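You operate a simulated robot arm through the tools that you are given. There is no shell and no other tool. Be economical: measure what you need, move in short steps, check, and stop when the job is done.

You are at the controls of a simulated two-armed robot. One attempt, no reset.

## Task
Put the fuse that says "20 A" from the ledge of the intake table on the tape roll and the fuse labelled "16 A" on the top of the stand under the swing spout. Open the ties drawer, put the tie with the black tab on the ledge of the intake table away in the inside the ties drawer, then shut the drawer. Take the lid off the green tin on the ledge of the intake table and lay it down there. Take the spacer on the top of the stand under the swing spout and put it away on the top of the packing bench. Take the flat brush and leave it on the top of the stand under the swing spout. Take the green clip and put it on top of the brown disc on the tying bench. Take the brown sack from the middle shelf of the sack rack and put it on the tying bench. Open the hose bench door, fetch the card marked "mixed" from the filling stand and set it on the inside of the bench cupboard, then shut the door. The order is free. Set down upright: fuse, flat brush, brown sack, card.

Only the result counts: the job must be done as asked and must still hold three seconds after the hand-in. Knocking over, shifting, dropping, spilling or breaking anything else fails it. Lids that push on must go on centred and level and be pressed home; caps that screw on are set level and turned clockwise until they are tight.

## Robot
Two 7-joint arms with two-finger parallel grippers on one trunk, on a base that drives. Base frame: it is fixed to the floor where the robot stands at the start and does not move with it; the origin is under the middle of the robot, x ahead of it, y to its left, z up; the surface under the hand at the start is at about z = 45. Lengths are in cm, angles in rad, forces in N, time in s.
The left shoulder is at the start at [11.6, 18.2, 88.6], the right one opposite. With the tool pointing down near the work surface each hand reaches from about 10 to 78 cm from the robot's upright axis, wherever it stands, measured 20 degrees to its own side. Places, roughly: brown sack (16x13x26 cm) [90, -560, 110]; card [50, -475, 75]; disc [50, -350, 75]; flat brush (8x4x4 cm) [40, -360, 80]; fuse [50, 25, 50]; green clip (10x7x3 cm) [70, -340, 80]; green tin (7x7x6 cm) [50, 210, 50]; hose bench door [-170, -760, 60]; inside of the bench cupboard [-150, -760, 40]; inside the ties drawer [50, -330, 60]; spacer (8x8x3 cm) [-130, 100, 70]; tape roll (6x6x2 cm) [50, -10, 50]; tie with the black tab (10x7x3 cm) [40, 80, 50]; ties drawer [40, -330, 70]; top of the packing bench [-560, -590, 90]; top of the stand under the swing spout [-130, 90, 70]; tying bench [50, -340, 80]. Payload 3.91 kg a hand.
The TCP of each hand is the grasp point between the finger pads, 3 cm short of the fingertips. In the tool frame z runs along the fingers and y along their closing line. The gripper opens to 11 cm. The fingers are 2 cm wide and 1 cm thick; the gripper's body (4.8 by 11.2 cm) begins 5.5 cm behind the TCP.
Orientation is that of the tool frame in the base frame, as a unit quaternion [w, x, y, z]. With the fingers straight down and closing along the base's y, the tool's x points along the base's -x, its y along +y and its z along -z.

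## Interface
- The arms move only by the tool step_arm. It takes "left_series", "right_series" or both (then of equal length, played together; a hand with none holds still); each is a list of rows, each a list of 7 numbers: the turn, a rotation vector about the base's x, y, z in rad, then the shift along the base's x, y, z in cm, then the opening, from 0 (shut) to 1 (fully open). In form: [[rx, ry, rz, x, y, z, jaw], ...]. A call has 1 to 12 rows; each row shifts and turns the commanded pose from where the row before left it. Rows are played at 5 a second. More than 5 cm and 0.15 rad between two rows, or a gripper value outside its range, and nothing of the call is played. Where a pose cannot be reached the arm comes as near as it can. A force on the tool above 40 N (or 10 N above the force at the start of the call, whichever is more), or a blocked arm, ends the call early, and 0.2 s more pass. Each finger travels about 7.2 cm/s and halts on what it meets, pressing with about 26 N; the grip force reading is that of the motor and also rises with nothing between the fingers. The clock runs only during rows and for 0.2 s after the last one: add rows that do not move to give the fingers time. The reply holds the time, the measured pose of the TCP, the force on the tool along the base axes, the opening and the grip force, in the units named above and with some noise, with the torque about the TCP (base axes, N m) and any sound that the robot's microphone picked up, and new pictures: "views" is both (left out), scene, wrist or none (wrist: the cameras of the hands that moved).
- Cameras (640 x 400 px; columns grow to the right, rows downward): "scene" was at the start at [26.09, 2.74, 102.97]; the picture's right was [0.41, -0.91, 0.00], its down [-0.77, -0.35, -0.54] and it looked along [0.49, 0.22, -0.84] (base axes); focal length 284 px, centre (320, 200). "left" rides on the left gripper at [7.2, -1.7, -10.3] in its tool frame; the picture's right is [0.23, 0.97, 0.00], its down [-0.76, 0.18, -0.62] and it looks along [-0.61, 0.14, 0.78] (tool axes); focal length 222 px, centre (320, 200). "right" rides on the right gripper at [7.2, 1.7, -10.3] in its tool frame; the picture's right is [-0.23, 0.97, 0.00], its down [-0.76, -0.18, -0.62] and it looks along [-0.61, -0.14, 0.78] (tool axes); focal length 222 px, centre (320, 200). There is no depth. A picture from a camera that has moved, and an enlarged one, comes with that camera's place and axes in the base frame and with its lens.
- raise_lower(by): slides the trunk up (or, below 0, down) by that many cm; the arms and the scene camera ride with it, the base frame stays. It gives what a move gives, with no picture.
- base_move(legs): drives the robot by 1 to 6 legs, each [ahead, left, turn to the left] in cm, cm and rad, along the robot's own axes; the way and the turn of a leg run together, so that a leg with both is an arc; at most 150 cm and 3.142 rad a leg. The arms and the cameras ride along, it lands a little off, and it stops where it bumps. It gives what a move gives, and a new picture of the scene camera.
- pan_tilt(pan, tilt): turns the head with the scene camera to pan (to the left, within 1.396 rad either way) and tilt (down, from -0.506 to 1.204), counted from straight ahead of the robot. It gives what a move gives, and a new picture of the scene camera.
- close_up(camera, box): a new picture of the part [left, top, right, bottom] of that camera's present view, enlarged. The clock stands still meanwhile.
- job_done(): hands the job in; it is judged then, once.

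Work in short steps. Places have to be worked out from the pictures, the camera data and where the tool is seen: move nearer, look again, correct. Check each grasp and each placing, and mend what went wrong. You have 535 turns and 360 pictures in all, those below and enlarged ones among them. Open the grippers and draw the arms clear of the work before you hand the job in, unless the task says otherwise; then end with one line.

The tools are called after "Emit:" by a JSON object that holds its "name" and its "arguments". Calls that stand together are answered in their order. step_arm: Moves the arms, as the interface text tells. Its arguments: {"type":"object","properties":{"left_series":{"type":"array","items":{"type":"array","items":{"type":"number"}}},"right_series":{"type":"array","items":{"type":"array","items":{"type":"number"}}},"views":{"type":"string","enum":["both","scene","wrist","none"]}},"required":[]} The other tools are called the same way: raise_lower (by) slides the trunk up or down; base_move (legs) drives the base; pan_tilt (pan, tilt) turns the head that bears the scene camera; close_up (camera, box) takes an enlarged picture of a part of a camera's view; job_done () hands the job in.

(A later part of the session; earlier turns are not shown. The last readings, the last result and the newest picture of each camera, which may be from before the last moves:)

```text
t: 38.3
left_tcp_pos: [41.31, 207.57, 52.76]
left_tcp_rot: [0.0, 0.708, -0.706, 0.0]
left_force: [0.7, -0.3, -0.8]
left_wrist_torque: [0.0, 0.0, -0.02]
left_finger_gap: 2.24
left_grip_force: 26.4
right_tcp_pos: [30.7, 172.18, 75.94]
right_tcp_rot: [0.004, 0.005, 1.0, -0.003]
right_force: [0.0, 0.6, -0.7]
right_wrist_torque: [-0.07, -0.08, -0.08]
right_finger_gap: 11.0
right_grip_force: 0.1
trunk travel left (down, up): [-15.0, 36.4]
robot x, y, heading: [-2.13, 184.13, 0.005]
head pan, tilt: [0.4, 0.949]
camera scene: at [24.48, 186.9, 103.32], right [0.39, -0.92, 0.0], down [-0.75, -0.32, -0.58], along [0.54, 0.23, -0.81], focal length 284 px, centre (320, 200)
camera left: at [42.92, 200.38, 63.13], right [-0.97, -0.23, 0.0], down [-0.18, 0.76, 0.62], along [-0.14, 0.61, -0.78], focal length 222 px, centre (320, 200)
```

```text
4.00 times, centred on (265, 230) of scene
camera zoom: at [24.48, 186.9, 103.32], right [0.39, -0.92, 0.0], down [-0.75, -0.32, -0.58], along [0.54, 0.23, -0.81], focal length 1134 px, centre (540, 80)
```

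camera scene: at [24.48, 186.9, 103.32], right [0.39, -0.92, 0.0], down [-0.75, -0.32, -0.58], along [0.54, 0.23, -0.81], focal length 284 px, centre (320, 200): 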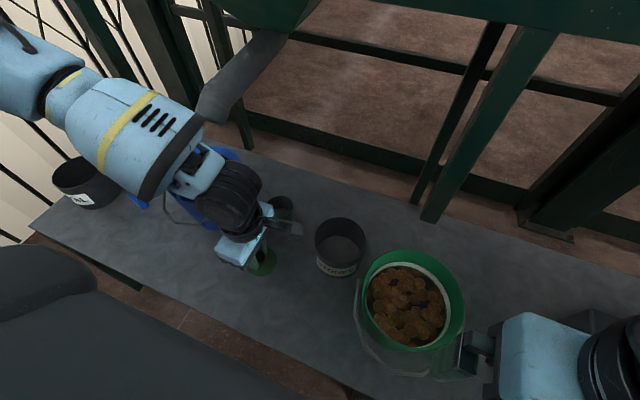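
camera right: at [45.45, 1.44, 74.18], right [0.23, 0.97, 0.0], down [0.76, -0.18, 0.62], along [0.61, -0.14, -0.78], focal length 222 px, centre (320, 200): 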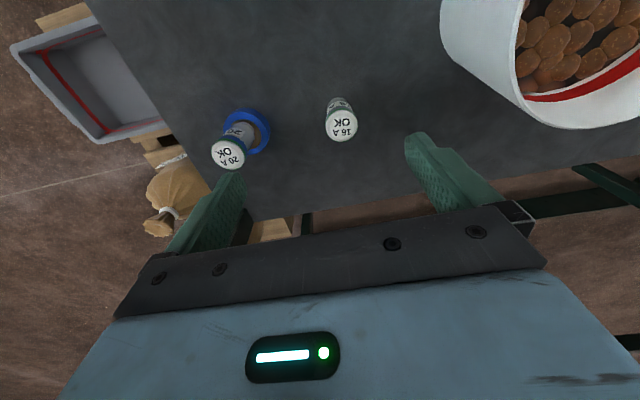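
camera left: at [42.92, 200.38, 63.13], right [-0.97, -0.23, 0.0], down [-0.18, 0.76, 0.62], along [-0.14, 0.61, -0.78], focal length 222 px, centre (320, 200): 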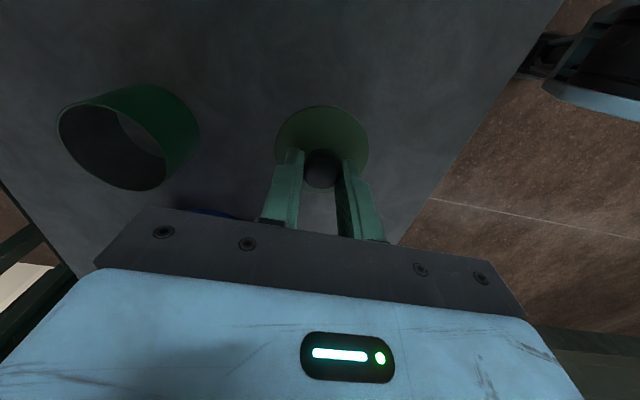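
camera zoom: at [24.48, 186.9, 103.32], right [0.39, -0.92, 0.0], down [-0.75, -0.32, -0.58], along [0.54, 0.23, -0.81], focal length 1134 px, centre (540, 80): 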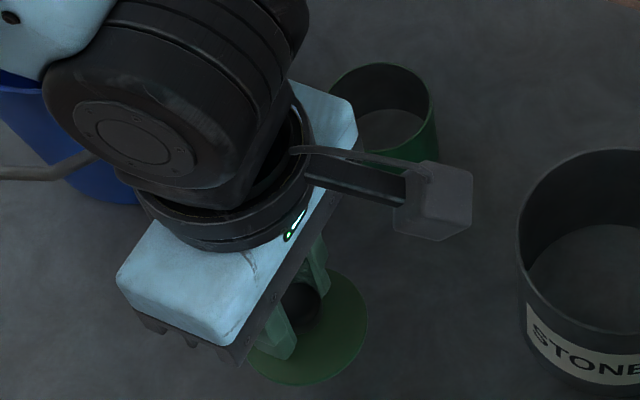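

Lower to contact with the table.

Emit:
{"name": "step_arm", "arguments": {"left_series": [[0, 0, 0, 0, 0, -2.2, 0], [0, 0, 0, 0, 0, -0.5, 0], [0, 0, 0, 0, 0, -0.4, 0], [0, 0, 0, 0, 0, -0.3, 0], [0, 0, 0, 0, 0, 0, 0]], "views": "wrist"}}

```text
t: 39.5
left_tcp_pos: [41.15, 207.74, 49.46]
left_tcp_rot: [0.0, 0.708, -0.706, 0.001]
left_force: [0.6, 0.3, -0.9]
left_wrist_torque: [0.01, 0.0, 0.02]
left_finger_gap: 2.25
left_grip_force: 25.9
right_tcp_pos: [30.8, 172.28, 75.9]
right_tcp_rot: [0.004, 0.006, 1.0, -0.003]
right_force: [1.3, -0.3, -1.3]
right_wrist_torque: [-0.05, -0.03, -0.02]
right_finger_gap: 11.0
right_grip_force: 0.1
trunk travel left (down, up): [-15.0, 36.4]
robot x, y, heading: [-1.66, 184.16, 0.005]
head pan, tilt: [0.4, 0.949]
camera left: at [42.87, 200.43, 59.78], right [-0.97, -0.23, 0.0], down [-0.18, 0.76, 0.62], along [-0.14, 0.61, -0.78], focal length 222 px, centre (320, 200)
```

left: 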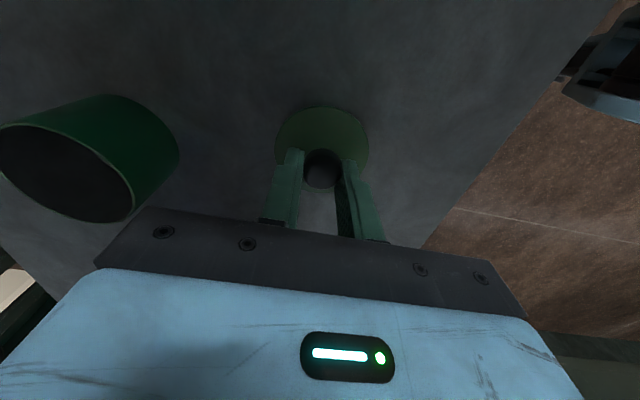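

No contact yet; continue in small steps.

Emit:
{"name": "step_arm", "arguments": {"left_series": [[0, 0, 0, 0, 0, -0.3, 0], [0, 0, 0, 0, 0, -0.3, 0], [0, 0, 0, 0, 0, -0.2, 0], [0, 0, 0, 0, 0, 0, 0]], "views": "none"}}

```text
t: 40.3
left_tcp_pos: [41.26, 207.57, 49.07]
left_tcp_rot: [-0.001, 0.708, -0.707, 0.002]
left_force: [-7.1, 4.5, 22.8]
left_wrist_torque: [0.02, 0.19, -0.03]
left_finger_gap: 2.23
left_grip_force: 26.4
right_tcp_pos: [30.78, 172.08, 76.0]
right_tcp_rot: [0.003, 0.005, 1.0, -0.003]
right_force: [-0.5, -0.4, -0.2]
right_wrist_torque: [0.0, 0.02, -0.01]
right_finger_gap: 11.01
right_grip_force: 0.1
trunk travel left (down, up): [-15.0, 36.4]
robot x, y, heading: [-1.99, 184.19, 0.007]
head pan, tilt: [0.4, 0.949]
stopped in row 4 (left hand): the force on the tool passed its limit at 43 N (the readings are from after the stop); the commanded pose is now the measured one
```

Contact. I raise 0.2, release and lift straight up, then look.

Emit:
{"name": "step_arm", "arguments": {"left_series": [[0, 0, 0, 0, 0, 0.2, 0], [0, 0, 0, 0, 0, 0, 0.5], [0, 0, 0, 0, 0, 0, 0.5], [0, 0, 0, 0, 0, 0, 0.5], [0, 0, 0, 0, 0, 4, 0.5], [0, 0, 0, 0, 0, 5, 0.5], [0, 0, 0, 0, 0, 5, 0.5], [0, 0, 0, 0, 0, 5, 0.5], [0, 0, 0, 0, 0, 5, 0.5], [0, 0, 0, 0, 0, 4, 0.5]]}}

Emit:
{"name": "close_up", "arguments": {"camera": "scene", "box": [190, 180, 340, 280]}}

```text
t: 42.5
left_tcp_pos: [40.77, 207.49, 77.11]
left_tcp_rot: [0.0, 0.708, -0.706, 0.001]
left_force: [0.1, -0.4, 0.4]
left_wrist_torque: [0.0, 0.01, 0.01]
left_finger_gap: 5.48
left_grip_force: 0.1
right_tcp_pos: [30.83, 172.11, 75.8]
right_tcp_rot: [0.003, 0.006, 1.0, -0.004]
right_force: [0.3, -0.4, -0.8]
right_wrist_torque: [0.0, 0.08, -0.02]
right_finger_gap: 11.01
right_grip_force: 0.0
trunk travel left (down, up): [-15.0, 36.4]
robot x, y, heading: [-1.51, 184.24, 0.003]
head pan, tilt: [0.4, 0.949]
camera scene: at [24.44, 186.91, 103.32], right [0.39, -0.92, 0.0], down [-0.75, -0.32, -0.58], along [0.54, 0.23, -0.81], focal length 284 px, centre (320, 200)
camera left: at [42.47, 200.27, 87.58], right [-0.97, -0.23, 0.0], down [-0.18, 0.76, 0.62], along [-0.14, 0.61, -0.78], focal length 222 px, centre (320, 200)
```

scene: 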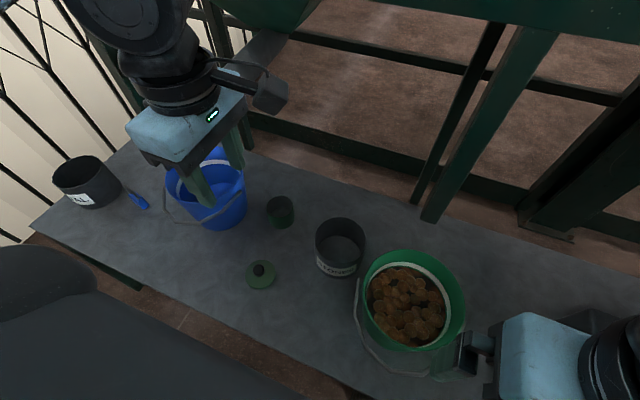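
left: 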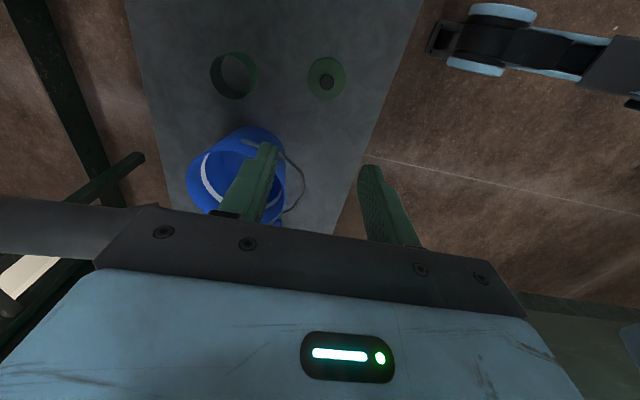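

```text
4.00 times, centred on (265, 230) of scene
camera zoom: at [24.44, 186.91, 103.32], right [0.39, -0.92, 0.0], down [-0.75, -0.32, -0.58], along [0.54, 0.23, -0.81], focal length 1134 px, centre (540, 80)
```

zoom: 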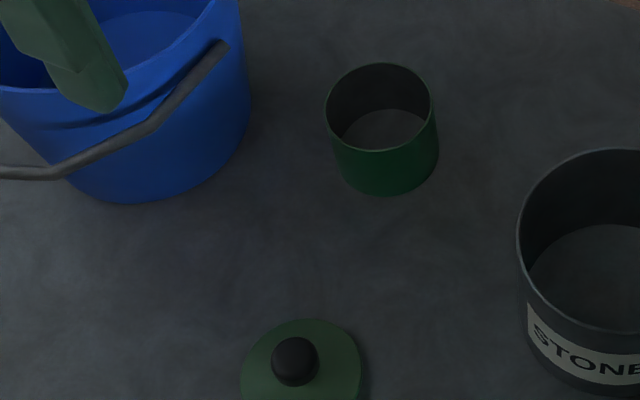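

The lid lies flat. I pull the left hand back (turning it to its home orientation) and drive right toward the tie.

Emit:
{"name": "step_arm", "arguments": {"left_series": [[0, 0, -0.1428, -1, 1, 0, 1], [0, 0, -0.1428, -1, 1, 0, 1], [0, 0, -0.1428, -1, 1, 0, 1], [0, 0, -0.1428, -1, 1, 0, 1], [0, 0, -0.1428, -1, 1, 0, 1], [0, 0, -0.1428, -1, 1, 0, 1], [0, 0, -0.1428, -1, 1, 0, 1], [0, 0, -0.1428, -1, 1, 0, 1], [0, 0, -0.1428, 0, 1, 0, 1], [0, 0, -0.1428, 0, 1, 0, 1], [0, 0, -0.1428, 0, 1, 0, 1], [0, 0, 0, 0, 0, 0, 1]], "views": "none"}}

Emit:
{"name": "base_move", "arguments": {"legs": [[1, -125, -0.004]]}}

```text
t: 45.1
left_tcp_pos: [33.25, 218.57, 76.96]
left_tcp_rot: [-0.002, -0.001, 1.0, -0.003]
left_force: [0.1, 0.6, 0.0]
left_wrist_torque: [0.01, 0.04, 0.02]
left_finger_gap: 10.98
left_grip_force: 0.1
right_tcp_pos: [30.89, 172.18, 75.94]
right_tcp_rot: [0.003, 0.005, 1.0, -0.003]
right_force: [0.8, 0.8, -1.0]
right_wrist_torque: [-0.07, 0.01, -0.03]
right_finger_gap: 11.0
right_grip_force: 0.0
trunk travel left (down, up): [-15.0, 36.4]
robot x, y, heading: [-2.08, 184.24, 0.003]
head pan, tilt: [0.4, 0.949]
```

```text
t: 56.3
left_tcp_pos: [34.64, 94.02, 76.87]
left_tcp_rot: [0.0, -0.003, 1.0, -0.002]
left_force: [-0.4, -0.9, -0.4]
left_wrist_torque: [-0.02, 0.02, -0.02]
left_finger_gap: 11.01
left_grip_force: 0.0
right_tcp_pos: [32.25, 47.66, 75.99]
right_tcp_rot: [0.004, 0.005, 1.0, -0.003]
right_force: [0.9, 0.1, -0.7]
right_wrist_torque: [0.05, -0.03, 0.01]
right_finger_gap: 11.03
right_grip_force: 0.1
trunk travel left (down, up): [-15.0, 36.4]
robot x, y, heading: [-0.73, 59.73, 0.003]
head pan, tilt: [0.4, 0.949]
camera scene: at [25.9, 62.31, 103.31], right [0.39, -0.92, 0.0], down [-0.75, -0.32, -0.58], along [0.54, 0.23, -0.81], focal length 284 px, centre (320, 200)
```

scene: 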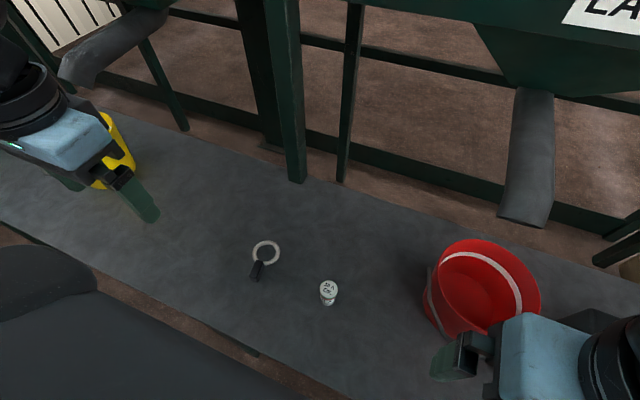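

The tie: tab near [42,83.5], ring near [46,84], aligned along x. I bring the left hand above the tab.

Emit:
{"name": "step_arm", "arguments": {"left_series": [[0, 0, 0, 1.8, -2.6, -3.5, 1], [0, 0, 0, 1.8, -2.6, -3.5, 1], [0, 0, 0, 1.8, -2.6, -3.5, 0.7], [0, 0, 0, 1.9, -2.6, -3.5, 0.7], [0, 0, 0, 0, 0, -2.5, 0.7], [0, 0, 0, 0, 0, 0, 0.7]], "views": "wrist"}}

```text
t: 57.7
left_tcp_pos: [42.08, 83.57, 60.22]
left_tcp_rot: [-0.001, -0.002, 1.0, -0.002]
left_force: [0.9, 0.4, -1.3]
left_wrist_torque: [0.02, 0.02, 0.04]
left_finger_gap: 7.71
left_grip_force: 0.1
right_tcp_pos: [32.21, 47.68, 75.97]
right_tcp_rot: [0.003, 0.006, 1.0, -0.003]
right_force: [0.4, 0.2, -1.2]
right_wrist_torque: [0.03, -0.04, 0.0]
right_finger_gap: 11.0
right_grip_force: 0.1
trunk travel left (down, up): [-15.0, 36.4]
robot x, y, heading: [-0.75, 59.48, 0.006]
head pan, tilt: [0.4, 0.949]
camera left: at [34.84, 81.93, 70.68], right [-0.23, 0.97, 0.0], down [0.76, 0.18, 0.62], along [0.61, 0.14, -0.78], focal length 222 px, centre (320, 200)
```

left: 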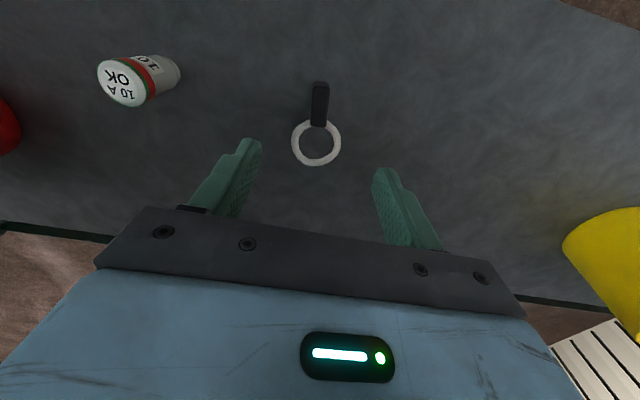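

Tab centre at about [41.3,83.4]. Descend to z≈48.5 and grip.

Emit:
{"name": "step_arm", "arguments": {"left_series": [[0, 0, 0, -0.8, -0.15, -4, 0.7], [0, 0, 0, 0, 0, -4, 0.7], [0, 0, 0, 0, 0, -3.6, 0.7], [0, 0, 0, 0, 0, 0, 0.7], [0, 0, 0, 0, 0, 0, 0], [0, 0, 0, 0, 0, 0, 0], [0, 0, 0, 0, 0, 0, 0], [0, 0, 0, 0, 0, 0, 0]], "views": "wrist"}}

```text
t: 59.5
left_tcp_pos: [41.38, 83.5, 48.88]
left_tcp_rot: [-0.001, -0.002, 1.0, -0.002]
left_force: [0.2, 0.0, -0.3]
left_wrist_torque: [0.0, 0.02, -0.03]
left_finger_gap: 1.64
left_grip_force: 26.6
right_tcp_pos: [32.36, 47.52, 76.03]
right_tcp_rot: [0.004, 0.005, 1.0, -0.004]
right_force: [0.9, 1.1, -1.3]
right_wrist_torque: [-0.09, -0.02, -0.02]
right_finger_gap: 11.03
right_grip_force: 0.0
trunk travel left (down, up): [-15.0, 36.4]
robot x, y, heading: [-0.18, 59.61, 0.005]
head pan, tilt: [0.4, 0.949]
camera left: at [34.14, 81.82, 59.17], right [-0.23, 0.97, 0.0], down [0.76, 0.18, 0.62], along [0.61, 0.14, -0.78], focal length 222 px, centre (320, 200)
```

left: 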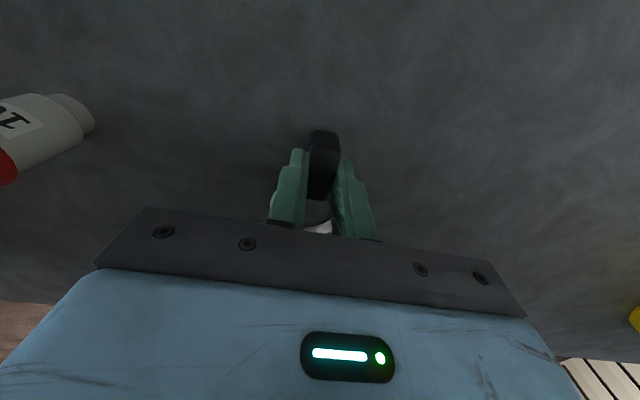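

Gripped. Lift and retract, then drive right to the 16 A fuse.

Emit:
{"name": "step_arm", "arguments": {"left_series": [[0, 0, 0, 0, 0, 4, 0], [0, 0, 0, 0, 0, 4.5, 0], [0, 0, 0, -1, 1, 4.5, 0], [0, 0, 0, -1, 2, 4, 0], [0, 0, 0, -1, 2, 4, 0], [0, 0, 0, -1, 2, 4, 0], [0, 0, 0, -1, 2, 4, 0], [0, 0, 0, 0, 0, 0, 0]], "views": "wrist"}}

Emit:
{"name": "base_move", "arguments": {"legs": [[0, -62, -0.005]]}}

```text
t: 61.3
left_tcp_pos: [36.04, 92.4, 77.97]
left_tcp_rot: [-0.002, 0.0, 1.0, -0.002]
left_force: [0.4, 0.2, -0.4]
left_wrist_torque: [0.02, -0.02, -0.01]
left_finger_gap: 1.64
left_grip_force: 25.7
right_tcp_pos: [32.21, 47.71, 75.98]
right_tcp_rot: [0.003, 0.005, 1.0, -0.004]
right_force: [0.6, 0.4, 0.2]
right_wrist_torque: [-0.01, 0.11, -0.05]
right_finger_gap: 10.99
right_grip_force: 0.1
trunk travel left (down, up): [-15.0, 36.4]
robot x, y, heading: [-0.35, 59.47, 0.004]
head pan, tilt: [0.4, 0.949]
camera left: at [28.87, 90.73, 88.28], right [-0.23, 0.97, 0.0], down [0.76, 0.18, 0.62], along [0.6, 0.14, -0.78], focal length 222 px, centre (320, 200)
```

left: 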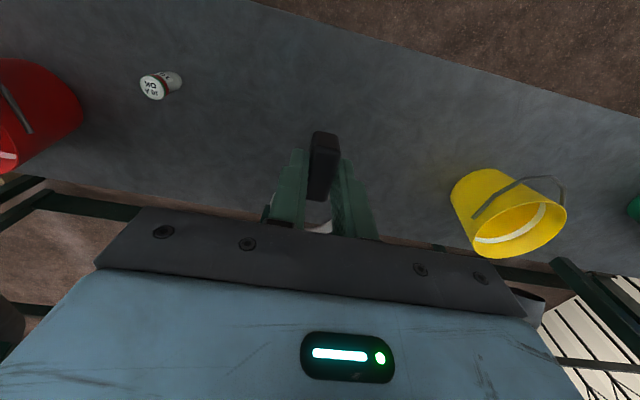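

```text
t: 67.1
left_tcp_pos: [36.4, 31.06, 77.89]
left_tcp_rot: [-0.002, 0.002, 1.0, -0.002]
left_force: [-0.6, 0.6, 0.0]
left_wrist_torque: [0.04, 0.03, 0.04]
left_finger_gap: 1.65
left_grip_force: 26.5
right_tcp_pos: [32.23, -13.63, 75.93]
right_tcp_rot: [0.003, 0.007, 1.0, -0.003]
right_force: [0.4, -0.5, -0.9]
right_wrist_torque: [-0.03, -0.04, 0.01]
right_finger_gap: 10.99
right_grip_force: 0.1
trunk travel left (down, up): [-15.0, 36.4]
robot x, y, heading: [-0.81, -1.73, -0.001]
head pan, tilt: [0.4, 0.949]
camera scene: at [25.97, 1.1, 103.31], right [0.39, -0.92, 0.0], down [-0.75, -0.31, -0.58], along [0.54, 0.23, -0.81], focal length 284 px, centre (320, 200)
```

scene: 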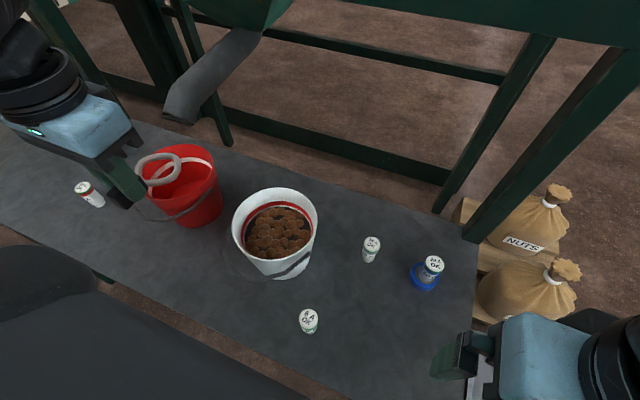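

Move the right hand above the 16 A fuse.

Emit:
{"name": "step_arm", "arguments": {"right_series": [[0, 0, 0, 3.5, 2.4, -2, 1], [0, 0, 0, 3.5, 2.4, -2, 1], [0, 0, 0, 3.5, 2.4, -2, 0.7], [0, 0, 0, 3.5, 2.4, -2, 0.7], [0, 0, 0, 3.5, 2.4, -2.3, 0.7], [0, 0, 0, 3.5, 2.6, -2.3, 0.7], [0, 0, 0, 0, 0, 0, 0.7]], "views": "wrist"}}

```text
t: 68.7
left_tcp_pos: [36.35, 31.05, 78.0]
left_tcp_rot: [-0.001, 0.002, 1.0, -0.003]
left_force: [-0.6, -0.2, 0.0]
left_wrist_torque: [-0.03, 0.0, 0.02]
left_finger_gap: 1.64
left_grip_force: 26.2
right_tcp_pos: [53.4, 0.96, 63.22]
right_tcp_rot: [0.004, 0.007, 1.0, -0.003]
right_force: [-0.4, -0.4, -0.2]
right_wrist_torque: [0.03, 0.01, 0.0]
right_finger_gap: 7.69
right_grip_force: 0.1
trunk travel left (down, up): [-15.0, 36.4]
robot x, y, heading: [-0.52, -1.06, -0.003]
head pan, tilt: [0.4, 0.949]
camera right: at [46.15, 2.98, 73.45], right [0.24, 0.97, -0.01], down [0.75, -0.18, 0.63], along [0.61, -0.16, -0.78], focal length 222 px, centre (320, 200)
```

right: 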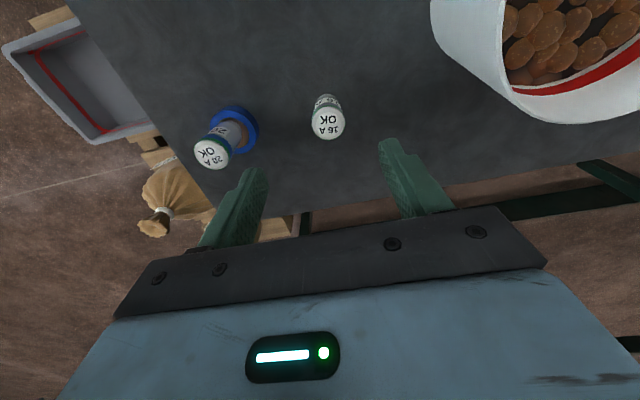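

Fuse at about [54.0,1.4]; descend and grip.

Emit:
{"name": "step_arm", "arguments": {"right_series": [[0, 0, 0, 0.6, 0.45, -4.5, 0.7], [0, 0, 0, 0, 0, -4.7, 0.7], [0, 0, 0, 0, 0, -4.5, 0.7], [0, 0, 0, 0, 0, 0, 0.7]], "views": "wrist"}}

```text
t: 69.7
left_tcp_pos: [36.34, 31.14, 77.93]
left_tcp_rot: [-0.001, 0.002, 1.0, -0.002]
left_force: [-0.5, 0.2, 0.4]
left_wrist_torque: [0.0, -0.01, 0.01]
left_finger_gap: 1.63
left_grip_force: 25.9
right_tcp_pos: [53.94, 1.45, 49.54]
right_tcp_rot: [0.003, 0.008, 1.0, -0.003]
right_force: [-0.1, -0.3, 0.4]
right_wrist_torque: [0.02, 0.02, 0.01]
right_finger_gap: 7.72
right_grip_force: 0.0
trunk travel left (down, up): [-15.0, 36.4]
robot x, y, heading: [-0.7, -1.29, -0.001]
head pan, tilt: [0.4, 0.949]
camera right: at [46.76, 3.5, 59.72], right [0.24, 0.97, -0.01], down [0.75, -0.18, 0.63], along [0.61, -0.16, -0.78], focal length 222 px, centre (320, 200)
```

right: 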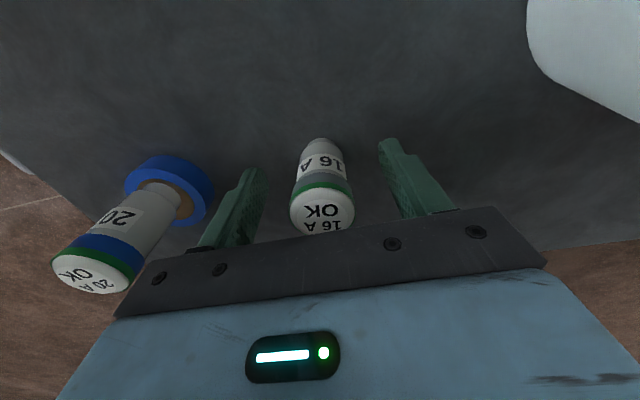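

Centred, clear of the 20 A fuse. Close and lift straight up.

Emit:
{"name": "step_arm", "arguments": {"right_series": [[0, 0, 0, 0, 0, 0, 0], [0, 0, 0, 0, 0, 0, 0], [0, 0, 0, 0, 0, 0, 0], [0, 0, 0, 0, 0, 4, 0], [0, 0, 0, 0, 0, 5, 0], [0, 0, 0, 0, 0, 5, 0], [0, 0, 0, -2, 0, 4, 0], [0, 0, 0, -3, -1, 3, 0], [0, 0, 0, -4, -2, 2, 0], [0, 0, 0, -4, -3, 0, 0], [0, 0, 0, -3, -3, 0, 0], [0, 0, 0, -3, -3, 0, 0]]}}

```text
t: 72.3
left_tcp_pos: [36.28, 30.99, 78.08]
left_tcp_rot: [0.0, 0.002, 1.0, -0.003]
left_force: [-0.3, -0.2, 0.0]
left_wrist_torque: [-0.03, -0.01, -0.01]
left_finger_gap: 1.67
left_grip_force: 26.1
right_tcp_pos: [34.61, -10.48, 72.68]
right_tcp_rot: [0.003, 0.009, 1.0, -0.003]
right_force: [0.6, -0.7, -1.2]
right_wrist_torque: [0.01, -0.01, -0.02]
right_finger_gap: 2.96
right_grip_force: 26.3
trunk travel left (down, up): [-15.0, 36.4]
robot x, y, heading: [0.05, -1.65, -0.005]
head pan, tilt: [0.4, 0.949]
camera scene: at [25.96, 1.07, 103.32], right [0.39, -0.92, 0.0], down [-0.75, -0.31, -0.58], along [0.54, 0.23, -0.81], focal length 284 px, centre (320, 200)
camera right: at [27.49, -8.53, 82.93], right [0.24, 0.97, -0.01], down [0.75, -0.18, 0.63], along [0.61, -0.16, -0.78], focal length 222 px, centre (320, 200)
```

scene: 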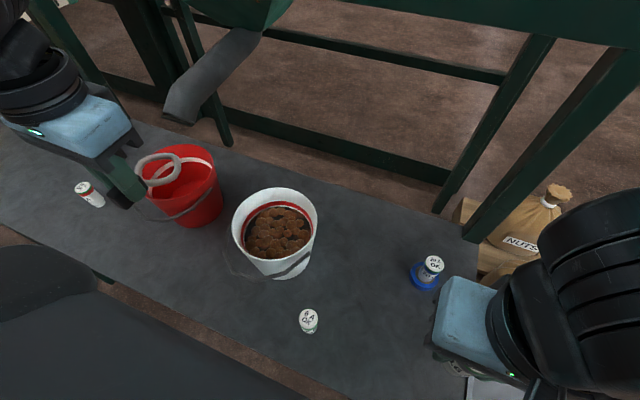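
right: 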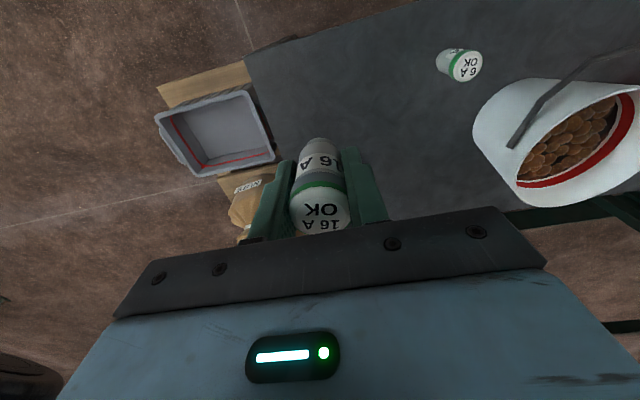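

Both held. I back off from the table and turn toward the stand.

Emit:
{"name": "base_move", "arguments": {"legs": [[-40, 0, 0], [0, 0, 2.4]]}}

Emit:
{"name": "pan_tilt", "arguments": {"pan": 0, "tilt": 0.5}}

```text
t: 80.3
left_tcp_pos: [-89.33, 2.91, 77.93]
left_tcp_rot: [-0.002, 0.917, -0.399, 0.002]
left_force: [-0.2, 0.1, 0.1]
left_wrist_torque: [-0.02, -0.03, 0.01]
left_finger_gap: 1.64
left_grip_force: 25.5
right_tcp_pos: [-57.99, 30.15, 72.77]
right_tcp_rot: [-0.005, 0.915, -0.404, -0.002]
right_force: [-0.3, 0.1, -1.0]
right_wrist_torque: [0.04, -0.02, 0.03]
right_finger_gap: 2.94
right_grip_force: 26.1
trunk travel left (down, up): [-15.0, 36.4]
robot x, y, heading: [-40.31, -1.74, 2.323]
head pan, tilt: [0.4, 0.949]
camera scene: at [-60.38, 15.59, 103.31], right [0.41, 0.91, 0.0], down [0.74, -0.33, -0.58], along [-0.53, 0.24, -0.81], focal length 284 px, centre (320, 200)
```

scene: 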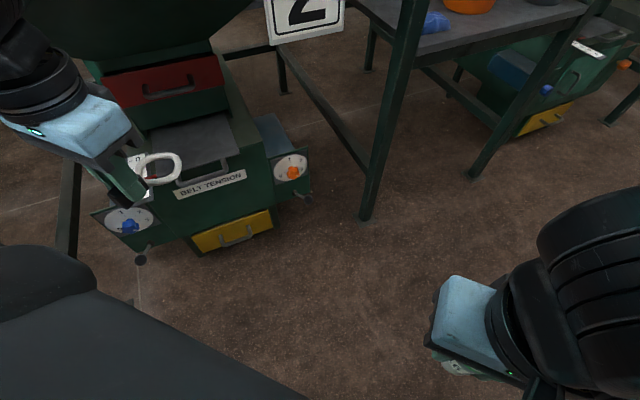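

```text
t: 81.2
left_tcp_pos: [-89.31, 2.91, 77.89]
left_tcp_rot: [-0.002, 0.917, -0.399, 0.002]
left_force: [-0.7, -0.5, -0.5]
left_wrist_torque: [-0.03, 0.01, 0.02]
left_finger_gap: 1.61
left_grip_force: 25.8
right_tcp_pos: [-57.93, 30.16, 72.57]
right_tcp_rot: [-0.005, 0.915, -0.404, -0.002]
right_force: [0.1, -0.1, 0.0]
right_wrist_torque: [0.0, 0.03, -0.02]
right_finger_gap: 2.91
right_grip_force: 26.1
trunk travel left (down, up): [-15.0, 36.4]
robot x, y, heading: [-40.31, -1.8, 2.331]
head pan, tilt: [0.0, 0.499]
camera scene: at [-59.95, 19.27, 107.05], right [0.73, 0.68, 0.0], down [0.33, -0.35, -0.88], along [-0.6, 0.64, -0.48], focal length 284 px, centre (320, 200)
```

scene: 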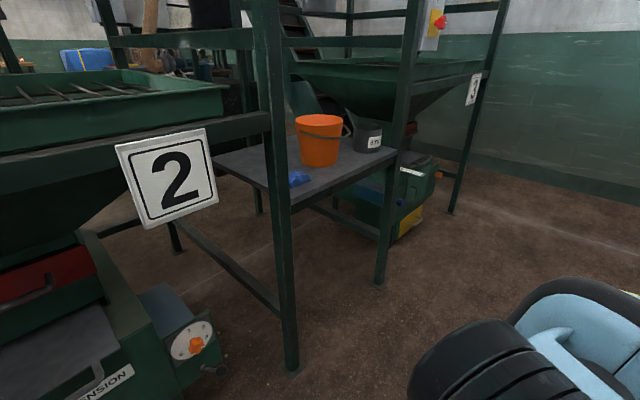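

The stand with the orange bucket has front posts at about [-113,59] and [-113,120], accessed from the +x side. I turn to face -x and slide to the right to y≈90.

Emit:
{"name": "base_move", "arguments": {"legs": [[0, 0, 0.812], [0, -91, 0]]}}

```text
t: 91.7
left_tcp_pos: [-76.88, 56.82, 77.82]
left_tcp_rot: [-0.002, 1.0, 0.002, 0.001]
left_force: [0.1, -0.1, -0.4]
left_wrist_torque: [0.03, 0.0, 0.01]
left_finger_gap: 1.64
left_grip_force: 25.9
right_tcp_pos: [-75.59, 98.28, 72.73]
right_tcp_rot: [-0.003, 1.0, -0.004, -0.005]
right_force: [-0.2, -0.6, -0.4]
right_wrist_torque: [-0.01, 0.01, 0.02]
right_finger_gap: 2.9
right_grip_force: 26.2
trunk travel left (down, up): [-15.0, 36.4]
robot x, y, heading: [-40.46, 89.66, -3.14]
head pan, tilt: [0.0, 0.499]
camera scene: at [-68.95, 89.27, 107.06], right [0.0, 1.0, 0.0], down [0.48, 0.0, -0.88], along [-0.88, 0.0, -0.48], focal length 284 px, centre (320, 200)
```

scene: 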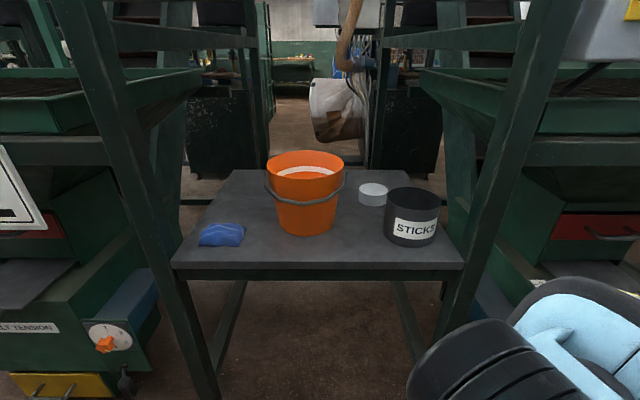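

The stand top holds an orange bucket, STICKS can, blue item and the grey round spacer. I raise the trunk and drive a bit nearer.

Emit:
{"name": "raise_lower", "arguments": {"by": 15}}

Emit:
{"name": "base_move", "arguments": {"legs": [[12, 0, 0]]}}

Emit:
{"name": "pan_tilt", "arguments": {"pan": 0, "tilt": 0.8}}

```text
t: 93.4
left_tcp_pos: [-76.85, 56.68, 92.94]
left_tcp_rot: [-0.002, 1.0, 0.001, 0.001]
left_force: [-0.2, 0.6, 0.3]
left_wrist_torque: [-0.02, -0.02, -0.01]
left_finger_gap: 1.65
left_grip_force: 26.2
right_tcp_pos: [-75.46, 98.17, 87.66]
right_tcp_rot: [-0.005, 1.0, -0.004, -0.002]
right_force: [0.3, 0.1, 0.2]
right_wrist_torque: [-0.03, 0.0, 0.01]
right_finger_gap: 2.91
right_grip_force: 26.2
trunk travel left (down, up): [-30.0, 21.4]
robot x, y, heading: [-40.18, 89.53, -3.135]
head pan, tilt: [0.0, 0.499]
```

```text
t: 94.6
left_tcp_pos: [-88.97, 56.62, 92.93]
left_tcp_rot: [-0.001, 1.0, 0.001, 0.001]
left_force: [0.7, -0.3, 0.0]
left_wrist_torque: [0.0, -0.03, 0.04]
left_finger_gap: 1.66
left_grip_force: 26.2
right_tcp_pos: [-87.57, 98.04, 87.63]
right_tcp_rot: [-0.004, 1.0, -0.005, -0.003]
right_force: [-0.2, 0.4, -0.5]
right_wrist_torque: [-0.01, 0.01, 0.03]
right_finger_gap: 2.91
right_grip_force: 26.6
trunk travel left (down, up): [-30.0, 21.4]
robot x, y, heading: [-52.11, 89.23, -3.136]
head pan, tilt: [0.0, 0.499]
camera scene: at [-75.95, 89.24, 123.39], right [0.0, 1.0, 0.0], down [0.48, 0.0, -0.88], along [-0.88, 0.0, -0.48], focal length 284 px, centre (320, 200)
```

scene: 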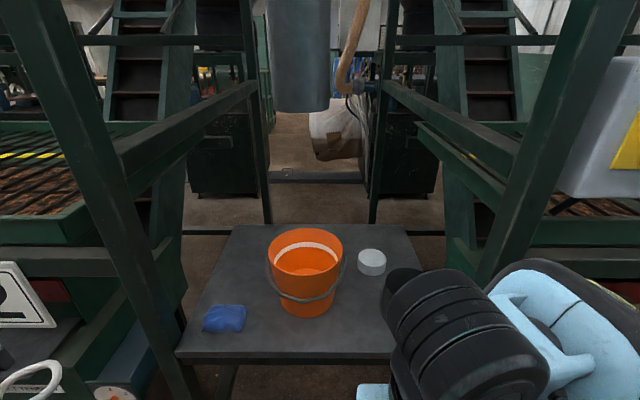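

```text
t: 95.4
left_tcp_pos: [-88.88, 56.59, 92.88]
left_tcp_rot: [-0.002, 1.0, 0.002, 0.001]
left_force: [-0.1, -0.3, -0.8]
left_wrist_torque: [0.01, 0.02, 0.01]
left_finger_gap: 1.64
left_grip_force: 25.9
right_tcp_pos: [-87.44, 98.07, 87.62]
right_tcp_rot: [-0.003, 1.0, -0.004, -0.003]
right_force: [-0.7, 0.1, -0.6]
right_wrist_torque: [0.02, 0.06, 0.01]
right_finger_gap: 2.92
right_grip_force: 26.0
trunk travel left (down, up): [-30.0, 21.4]
robot x, y, heading: [-52.14, 89.48, -3.137]
head pan, tilt: [0.0, 0.799]
camera scene: at [-74.82, 89.25, 120.81], right [0.0, 1.0, 0.0], down [0.72, 0.0, -0.7], along [-0.7, 0.0, -0.72], focal length 284 px, centre (320, 200)
```

scene: 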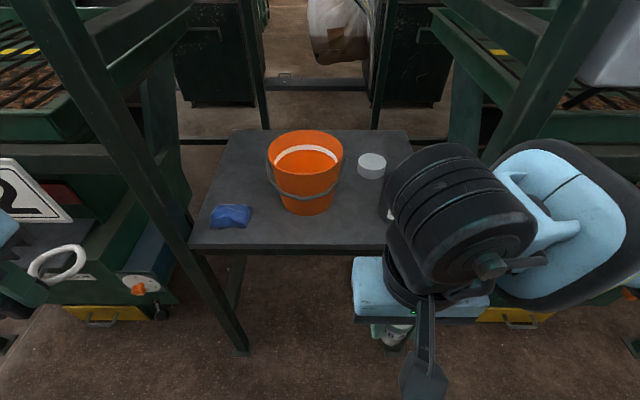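

I extend the right hand toward [-115.5,97.5], between the bucket and the can, staying high.

Emit:
{"name": "step_arm", "arguments": {"right_series": [[0, 0, 0, -4.7, -0.1, 0, 0], [0, 0, 0, -4.7, -0.1, 0, 0], [0, 0, 0, -4.7, -0.1, 0, 0], [0, 0, 0, -4.7, -0.1, 0, 0], [0, 0, 0, -4.7, -0.1, -1, 0], [0, 0, 0, -4.5, 0, -1, 0], [0, 0, 0, 0, 0, 0, 0]]}}

```text
t: 97.0
left_tcp_pos: [-88.93, 56.75, 93.0]
left_tcp_rot: [-0.002, 1.0, 0.001, 0.001]
left_force: [0.0, 0.3, 0.3]
left_wrist_torque: [0.0, 0.04, 0.01]
left_finger_gap: 1.66
left_grip_force: 25.7
right_tcp_pos: [-115.48, 97.53, 85.79]
right_tcp_rot: [-0.003, 1.0, -0.005, -0.003]
right_force: [0.3, -0.5, -0.5]
right_wrist_torque: [-0.02, 0.02, 0.0]
right_finger_gap: 2.91
right_grip_force: 25.8
trunk travel left (down, up): [-30.0, 21.4]
robot x, y, heading: [-52.3, 89.63, -3.141]
head pan, tilt: [0.0, 0.799]
camera scene: at [-74.8, 89.28, 120.81], right [0.0, 1.0, 0.0], down [0.72, 0.0, -0.7], along [-0.7, 0.0, -0.72], focal length 284 px, centre (320, 200)
camera right: at [-108.13, 95.84, 96.06], right [-0.24, -0.97, -0.01], down [-0.76, 0.18, 0.63], along [-0.61, 0.15, -0.78], focal length 222 px, centre (320, 200)
```

scene: 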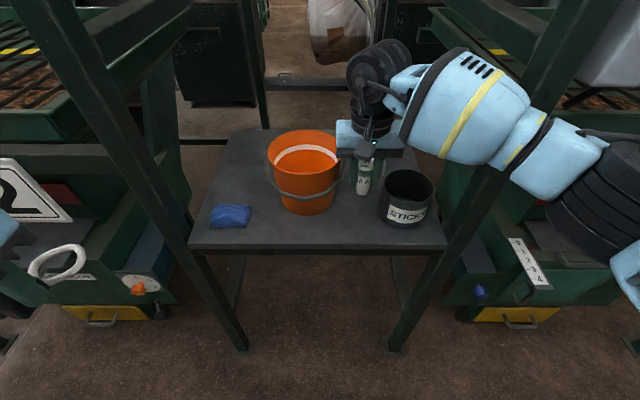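
right: 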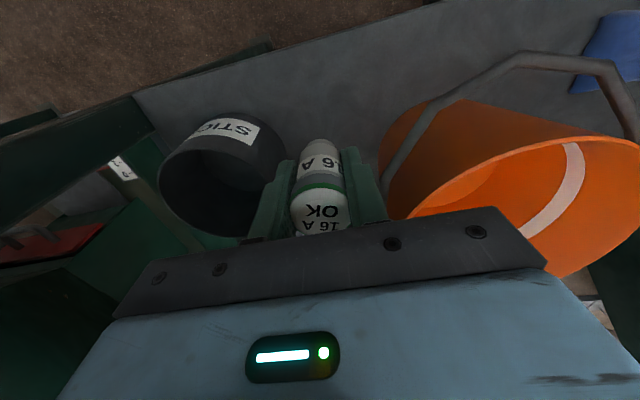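

Gap is sufficient but tight; I come 1.5 cm toward the front edge and lower.

Emit:
{"name": "step_arm", "arguments": {"right_series": [[0, 0, 0, 1.5, 0.5, -2, 0], [0, 0, 0, 0, 0, -3, 0], [0, 0, 0, 0, 0, -3, 0], [0, 0, 0, 0, 0, 0, 0]]}}

```text
t: 98.0
left_tcp_pos: [-88.8, 56.75, 93.19]
left_tcp_rot: [-0.001, 1.0, 0.002, 0.0]
left_force: [0.6, -0.1, -0.1]
left_wrist_torque: [-0.03, 0.01, 0.01]
left_finger_gap: 1.63
left_grip_force: 26.3
right_tcp_pos: [-114.01, 98.09, 77.85]
right_tcp_rot: [-0.003, 1.0, -0.005, -0.005]
right_force: [2.2, 4.0, 14.8]
right_wrist_torque: [-1.04, 0.5, 0.03]
right_finger_gap: 2.9
right_grip_force: 26.0
trunk travel left (down, up): [-30.0, 21.4]
robot x, y, heading: [-52.01, 89.19, -3.136]
head pan, tilt: [0.0, 0.799]
camera scene: at [-74.68, 89.28, 120.85], right [0.0, 1.0, 0.0], down [0.72, 0.0, -0.7], along [-0.7, 0.0, -0.72], focal length 284 px, centre (320, 200)
camera right: at [-106.54, 96.3, 88.11], right [-0.24, -0.97, 0.0], down [-0.75, 0.18, 0.63], along [-0.61, 0.15, -0.77], focal length 222 px, centre (320, 200)
```

scene: 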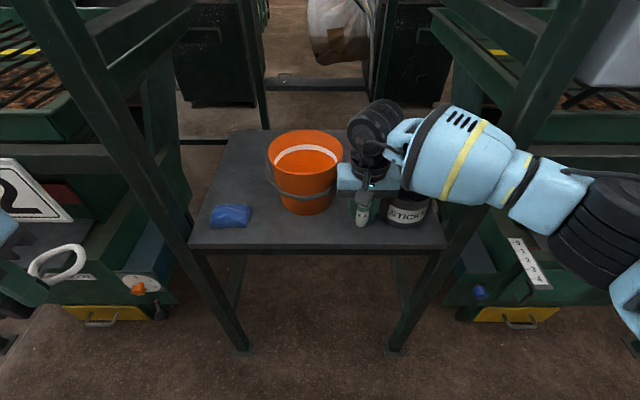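
right: 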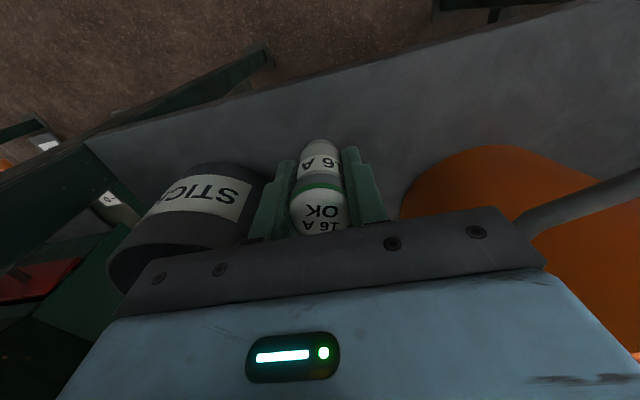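

The reading shows contact on the bucket side (handle/rim). I raise at once and check.

Emit:
{"name": "step_arm", "arguments": {"right_series": [[0, 0, 0, 0, 0, 3, 0], [0, 0, 0, 0, 0, 4, 0], [0, 0, 0, 0, 0, 4, 0], [0, 0, 0, 3, 0, 2, 0], [0, 0, 0, 0, 0, 0, 0]]}}

Emit:
{"name": "close_up", "arguments": {"camera": "scene", "box": [180, 120, 460, 260]}}

```text
t: 99.2
left_tcp_pos: [-88.81, 56.6, 92.86]
left_tcp_rot: [-0.001, 1.0, 0.002, 0.002]
left_force: [0.0, -0.5, 0.2]
left_wrist_torque: [-0.02, -0.04, 0.02]
left_finger_gap: 1.68
left_grip_force: 26.4
right_tcp_pos: [-111.21, 98.2, 90.44]
right_tcp_rot: [-0.005, 1.0, -0.003, -0.002]
right_force: [0.2, -0.9, -0.9]
right_wrist_torque: [-0.01, -0.01, -0.01]
right_finger_gap: 2.92
right_grip_force: 26.1
trunk travel left (down, up): [-30.0, 21.4]
robot x, y, heading: [-52.08, 89.67, -3.138]
head pan, tilt: [0.0, 0.799]
camera scene: at [-74.87, 89.22, 120.8], right [0.0, 1.0, 0.0], down [0.72, 0.0, -0.7], along [-0.7, 0.0, -0.72], focal length 284 px, centre (320, 200)
camera right: at [-103.67, 96.43, 100.82], right [-0.24, -0.97, -0.01], down [-0.76, 0.18, 0.63], along [-0.61, 0.15, -0.78], focal length 222 px, centre (320, 200)
```

scene: 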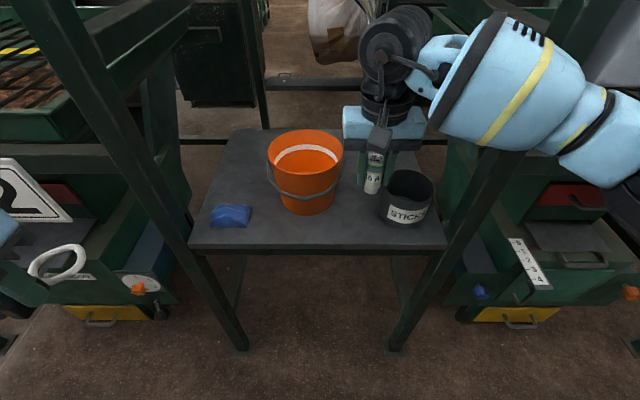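
right: 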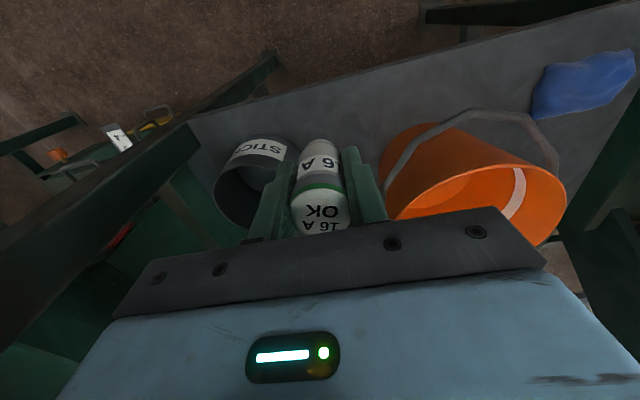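

```text
2.29 times, centred on (320, 190) of scene
camera zoom: at [-74.87, 89.22, 120.8], right [0.0, 1.0, 0.0], down [0.72, 0.0, -0.7], along [-0.7, 0.0, -0.72], focal length 648 px, centre (320, 223)
```

zoom: 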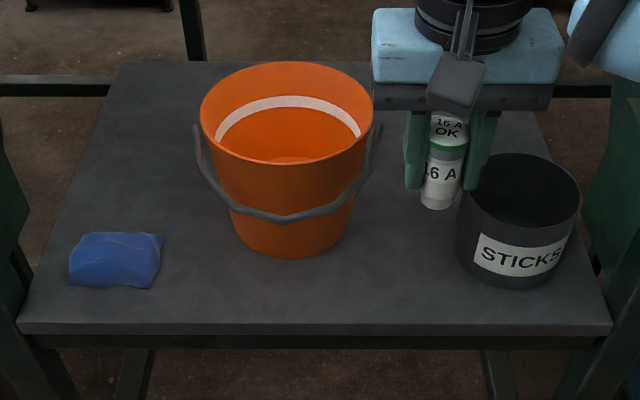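

Nothing moved. The left-rear area of the stand is wide open, so I slide the base to its left by 20 and place the fuse there instead.

Emit:
{"name": "base_move", "arguments": {"legs": [[0, 20, 0]]}}

```text
t: 101.6
left_tcp_pos: [-88.56, 36.76, 92.96]
left_tcp_rot: [-0.001, 1.0, 0.004, 0.001]
left_force: [0.4, -1.6, 0.2]
left_wrist_torque: [-0.01, 0.0, 0.0]
left_finger_gap: 1.68
left_grip_force: 25.8
right_tcp_pos: [-111.06, 78.44, 90.57]
right_tcp_rot: [-0.004, 1.0, -0.002, -0.004]
right_force: [0.4, -0.8, -0.4]
right_wrist_torque: [0.03, 0.01, 0.0]
right_finger_gap: 2.93
right_grip_force: 26.5
trunk travel left (down, up): [-30.0, 21.4]
robot x, y, heading: [-52.22, 69.75, -3.137]
head pan, tilt: [0.0, 0.799]
camera scene: at [-74.7, 69.56, 120.81], right [-0.01, 1.0, 0.0], down [0.72, 0.01, -0.7], along [-0.7, -0.01, -0.72], focal length 284 px, centre (320, 200)
```

scene: 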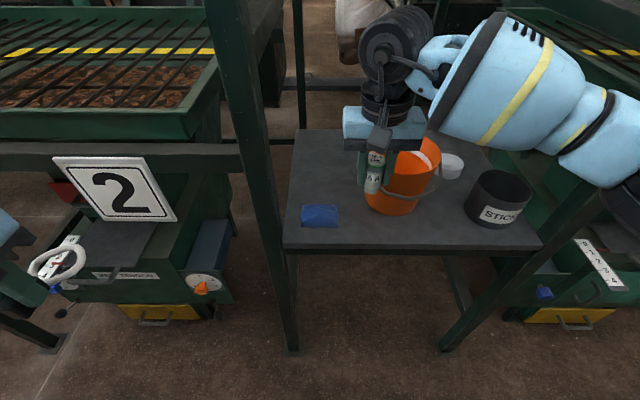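

The area behind the blue item near [-131,68.5] is clear. I move there, high first.

Emit:
{"name": "step_arm", "arguments": {"right_series": [[0, 0, 0, 0, -4.5, 0, 0], [0, 0, 0, 0, -4.5, 0, 0], [0, 0, 0, -4, -1, 0, 0], [0, 0, 0, -4, 0, 0, 0], [0, 0, 0, -4, 0, 0, 0], [0, 0, 0, -4, 0, 0, 0], [0, 0, 0, -4, 0, -2, 0], [0, 0, 0, 0, 0, -4, 0], [0, 0, 0, 0, 0, 0, 0]]}}

```text
t: 103.6
left_tcp_pos: [-88.58, 36.97, 93.02]
left_tcp_rot: [-0.002, 1.0, 0.004, 0.001]
left_force: [0.5, -0.6, -0.4]
left_wrist_torque: [0.02, -0.01, -0.01]
left_finger_gap: 1.65
left_grip_force: 25.2
right_tcp_pos: [-119.81, 70.83, 83.94]
right_tcp_rot: [-0.004, 1.0, -0.002, -0.003]
right_force: [0.2, -1.0, 0.2]
right_wrist_torque: [0.02, 0.01, 0.0]
right_finger_gap: 2.88
right_grip_force: 26.0
right hand out of reach, approached as far as the arm can: row 4, 5, 6, 7
trunk travel left (down, up): [-30.0, 21.4]
robot x, y, heading: [-52.14, 69.76, -3.134]
head pan, tilt: [0.0, 0.799]
camera scene: at [-74.67, 69.57, 120.81], right [-0.01, 1.0, 0.0], down [0.72, 0.01, -0.7], along [-0.7, -0.01, -0.72], focal length 284 px, centre (320, 200)
camera right: at [-112.45, 69.1, 94.14], right [-0.23, -0.97, -0.01], down [-0.76, 0.17, 0.63], along [-0.61, 0.15, -0.78], focal length 222 px, centre (320, 200)
```

scene: 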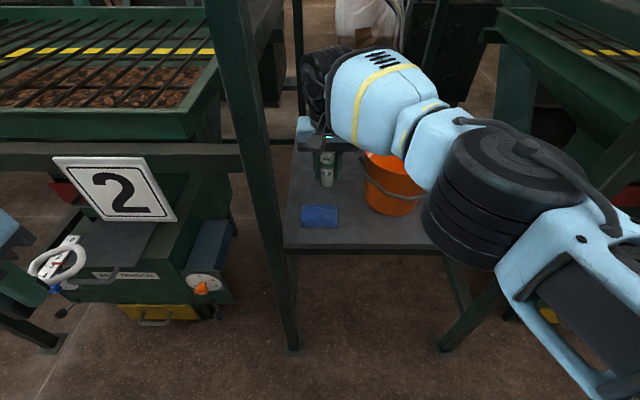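
right: 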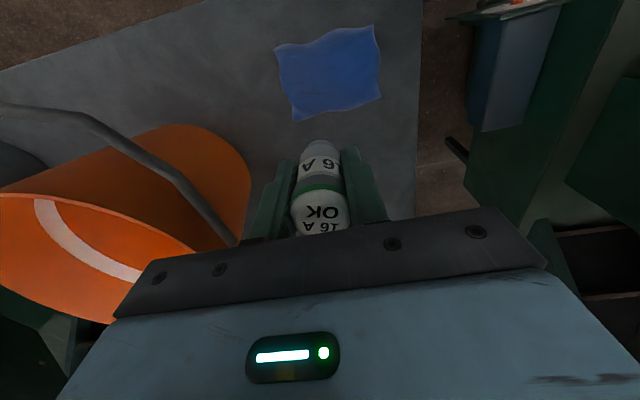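

Out of reach; I draw the left hand back, shift the right one slightly, and drive 9 cm ahead.

Emit:
{"name": "step_arm", "arguments": {"right_series": [[0, 0, 0, 0.5, -1.5, 0, 0], [0, 0, 0, 0, 0, 0, 0]], "left_series": [[0, 0, 0, 3, 0, 4, 0], [0, 0, 0, 3, 0, 3, 0]], "views": "none"}}

Emit:
{"name": "base_move", "arguments": {"legs": [[9.5, 0, 0]]}}

```text
t: 104.2
left_tcp_pos: [-82.61, 37.01, 99.73]
left_tcp_rot: [-0.001, 1.0, 0.004, 0.001]
left_force: [-0.2, 0.4, -0.5]
left_wrist_torque: [0.0, 0.0, -0.01]
left_finger_gap: 1.64
left_grip_force: 26.3
right_tcp_pos: [-119.46, 69.43, 83.82]
right_tcp_rot: [-0.003, 1.0, -0.002, -0.003]
right_force: [0.4, 0.9, -0.2]
right_wrist_torque: [-0.05, 0.01, -0.02]
right_finger_gap: 2.89
right_grip_force: 25.9
trunk travel left (down, up): [-30.0, 21.4]
robot x, y, heading: [-52.49, 69.91, -3.137]
head pan, tilt: [0.0, 0.799]
```

```text
t: 105.3
left_tcp_pos: [-92.05, 36.77, 99.75]
left_tcp_rot: [-0.002, 1.0, 0.004, 0.001]
left_force: [-0.1, -1.0, -0.6]
left_wrist_torque: [0.0, -0.01, 0.0]
left_finger_gap: 1.66
left_grip_force: 26.0
right_tcp_pos: [-128.89, 69.09, 83.83]
right_tcp_rot: [-0.004, 1.0, 0.0, -0.003]
right_force: [-1.0, -1.4, -0.4]
right_wrist_torque: [0.0, -0.04, -0.03]
right_finger_gap: 2.93
right_grip_force: 26.1
trunk travel left (down, up): [-30.0, 21.4]
robot x, y, heading: [-62.0, 69.9, -3.13]
head pan, tilt: [0.0, 0.799]
camera scene: at [-84.17, 69.46, 120.79], right [-0.01, 1.0, 0.0], down [0.72, 0.01, -0.7], along [-0.7, -0.01, -0.72], focal length 284 px, centre (320, 200)
```

scene: 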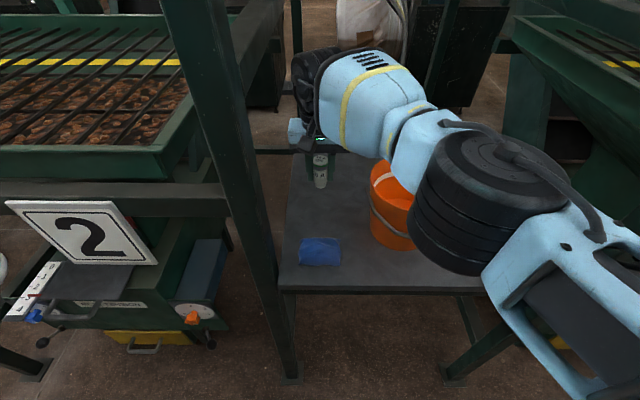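

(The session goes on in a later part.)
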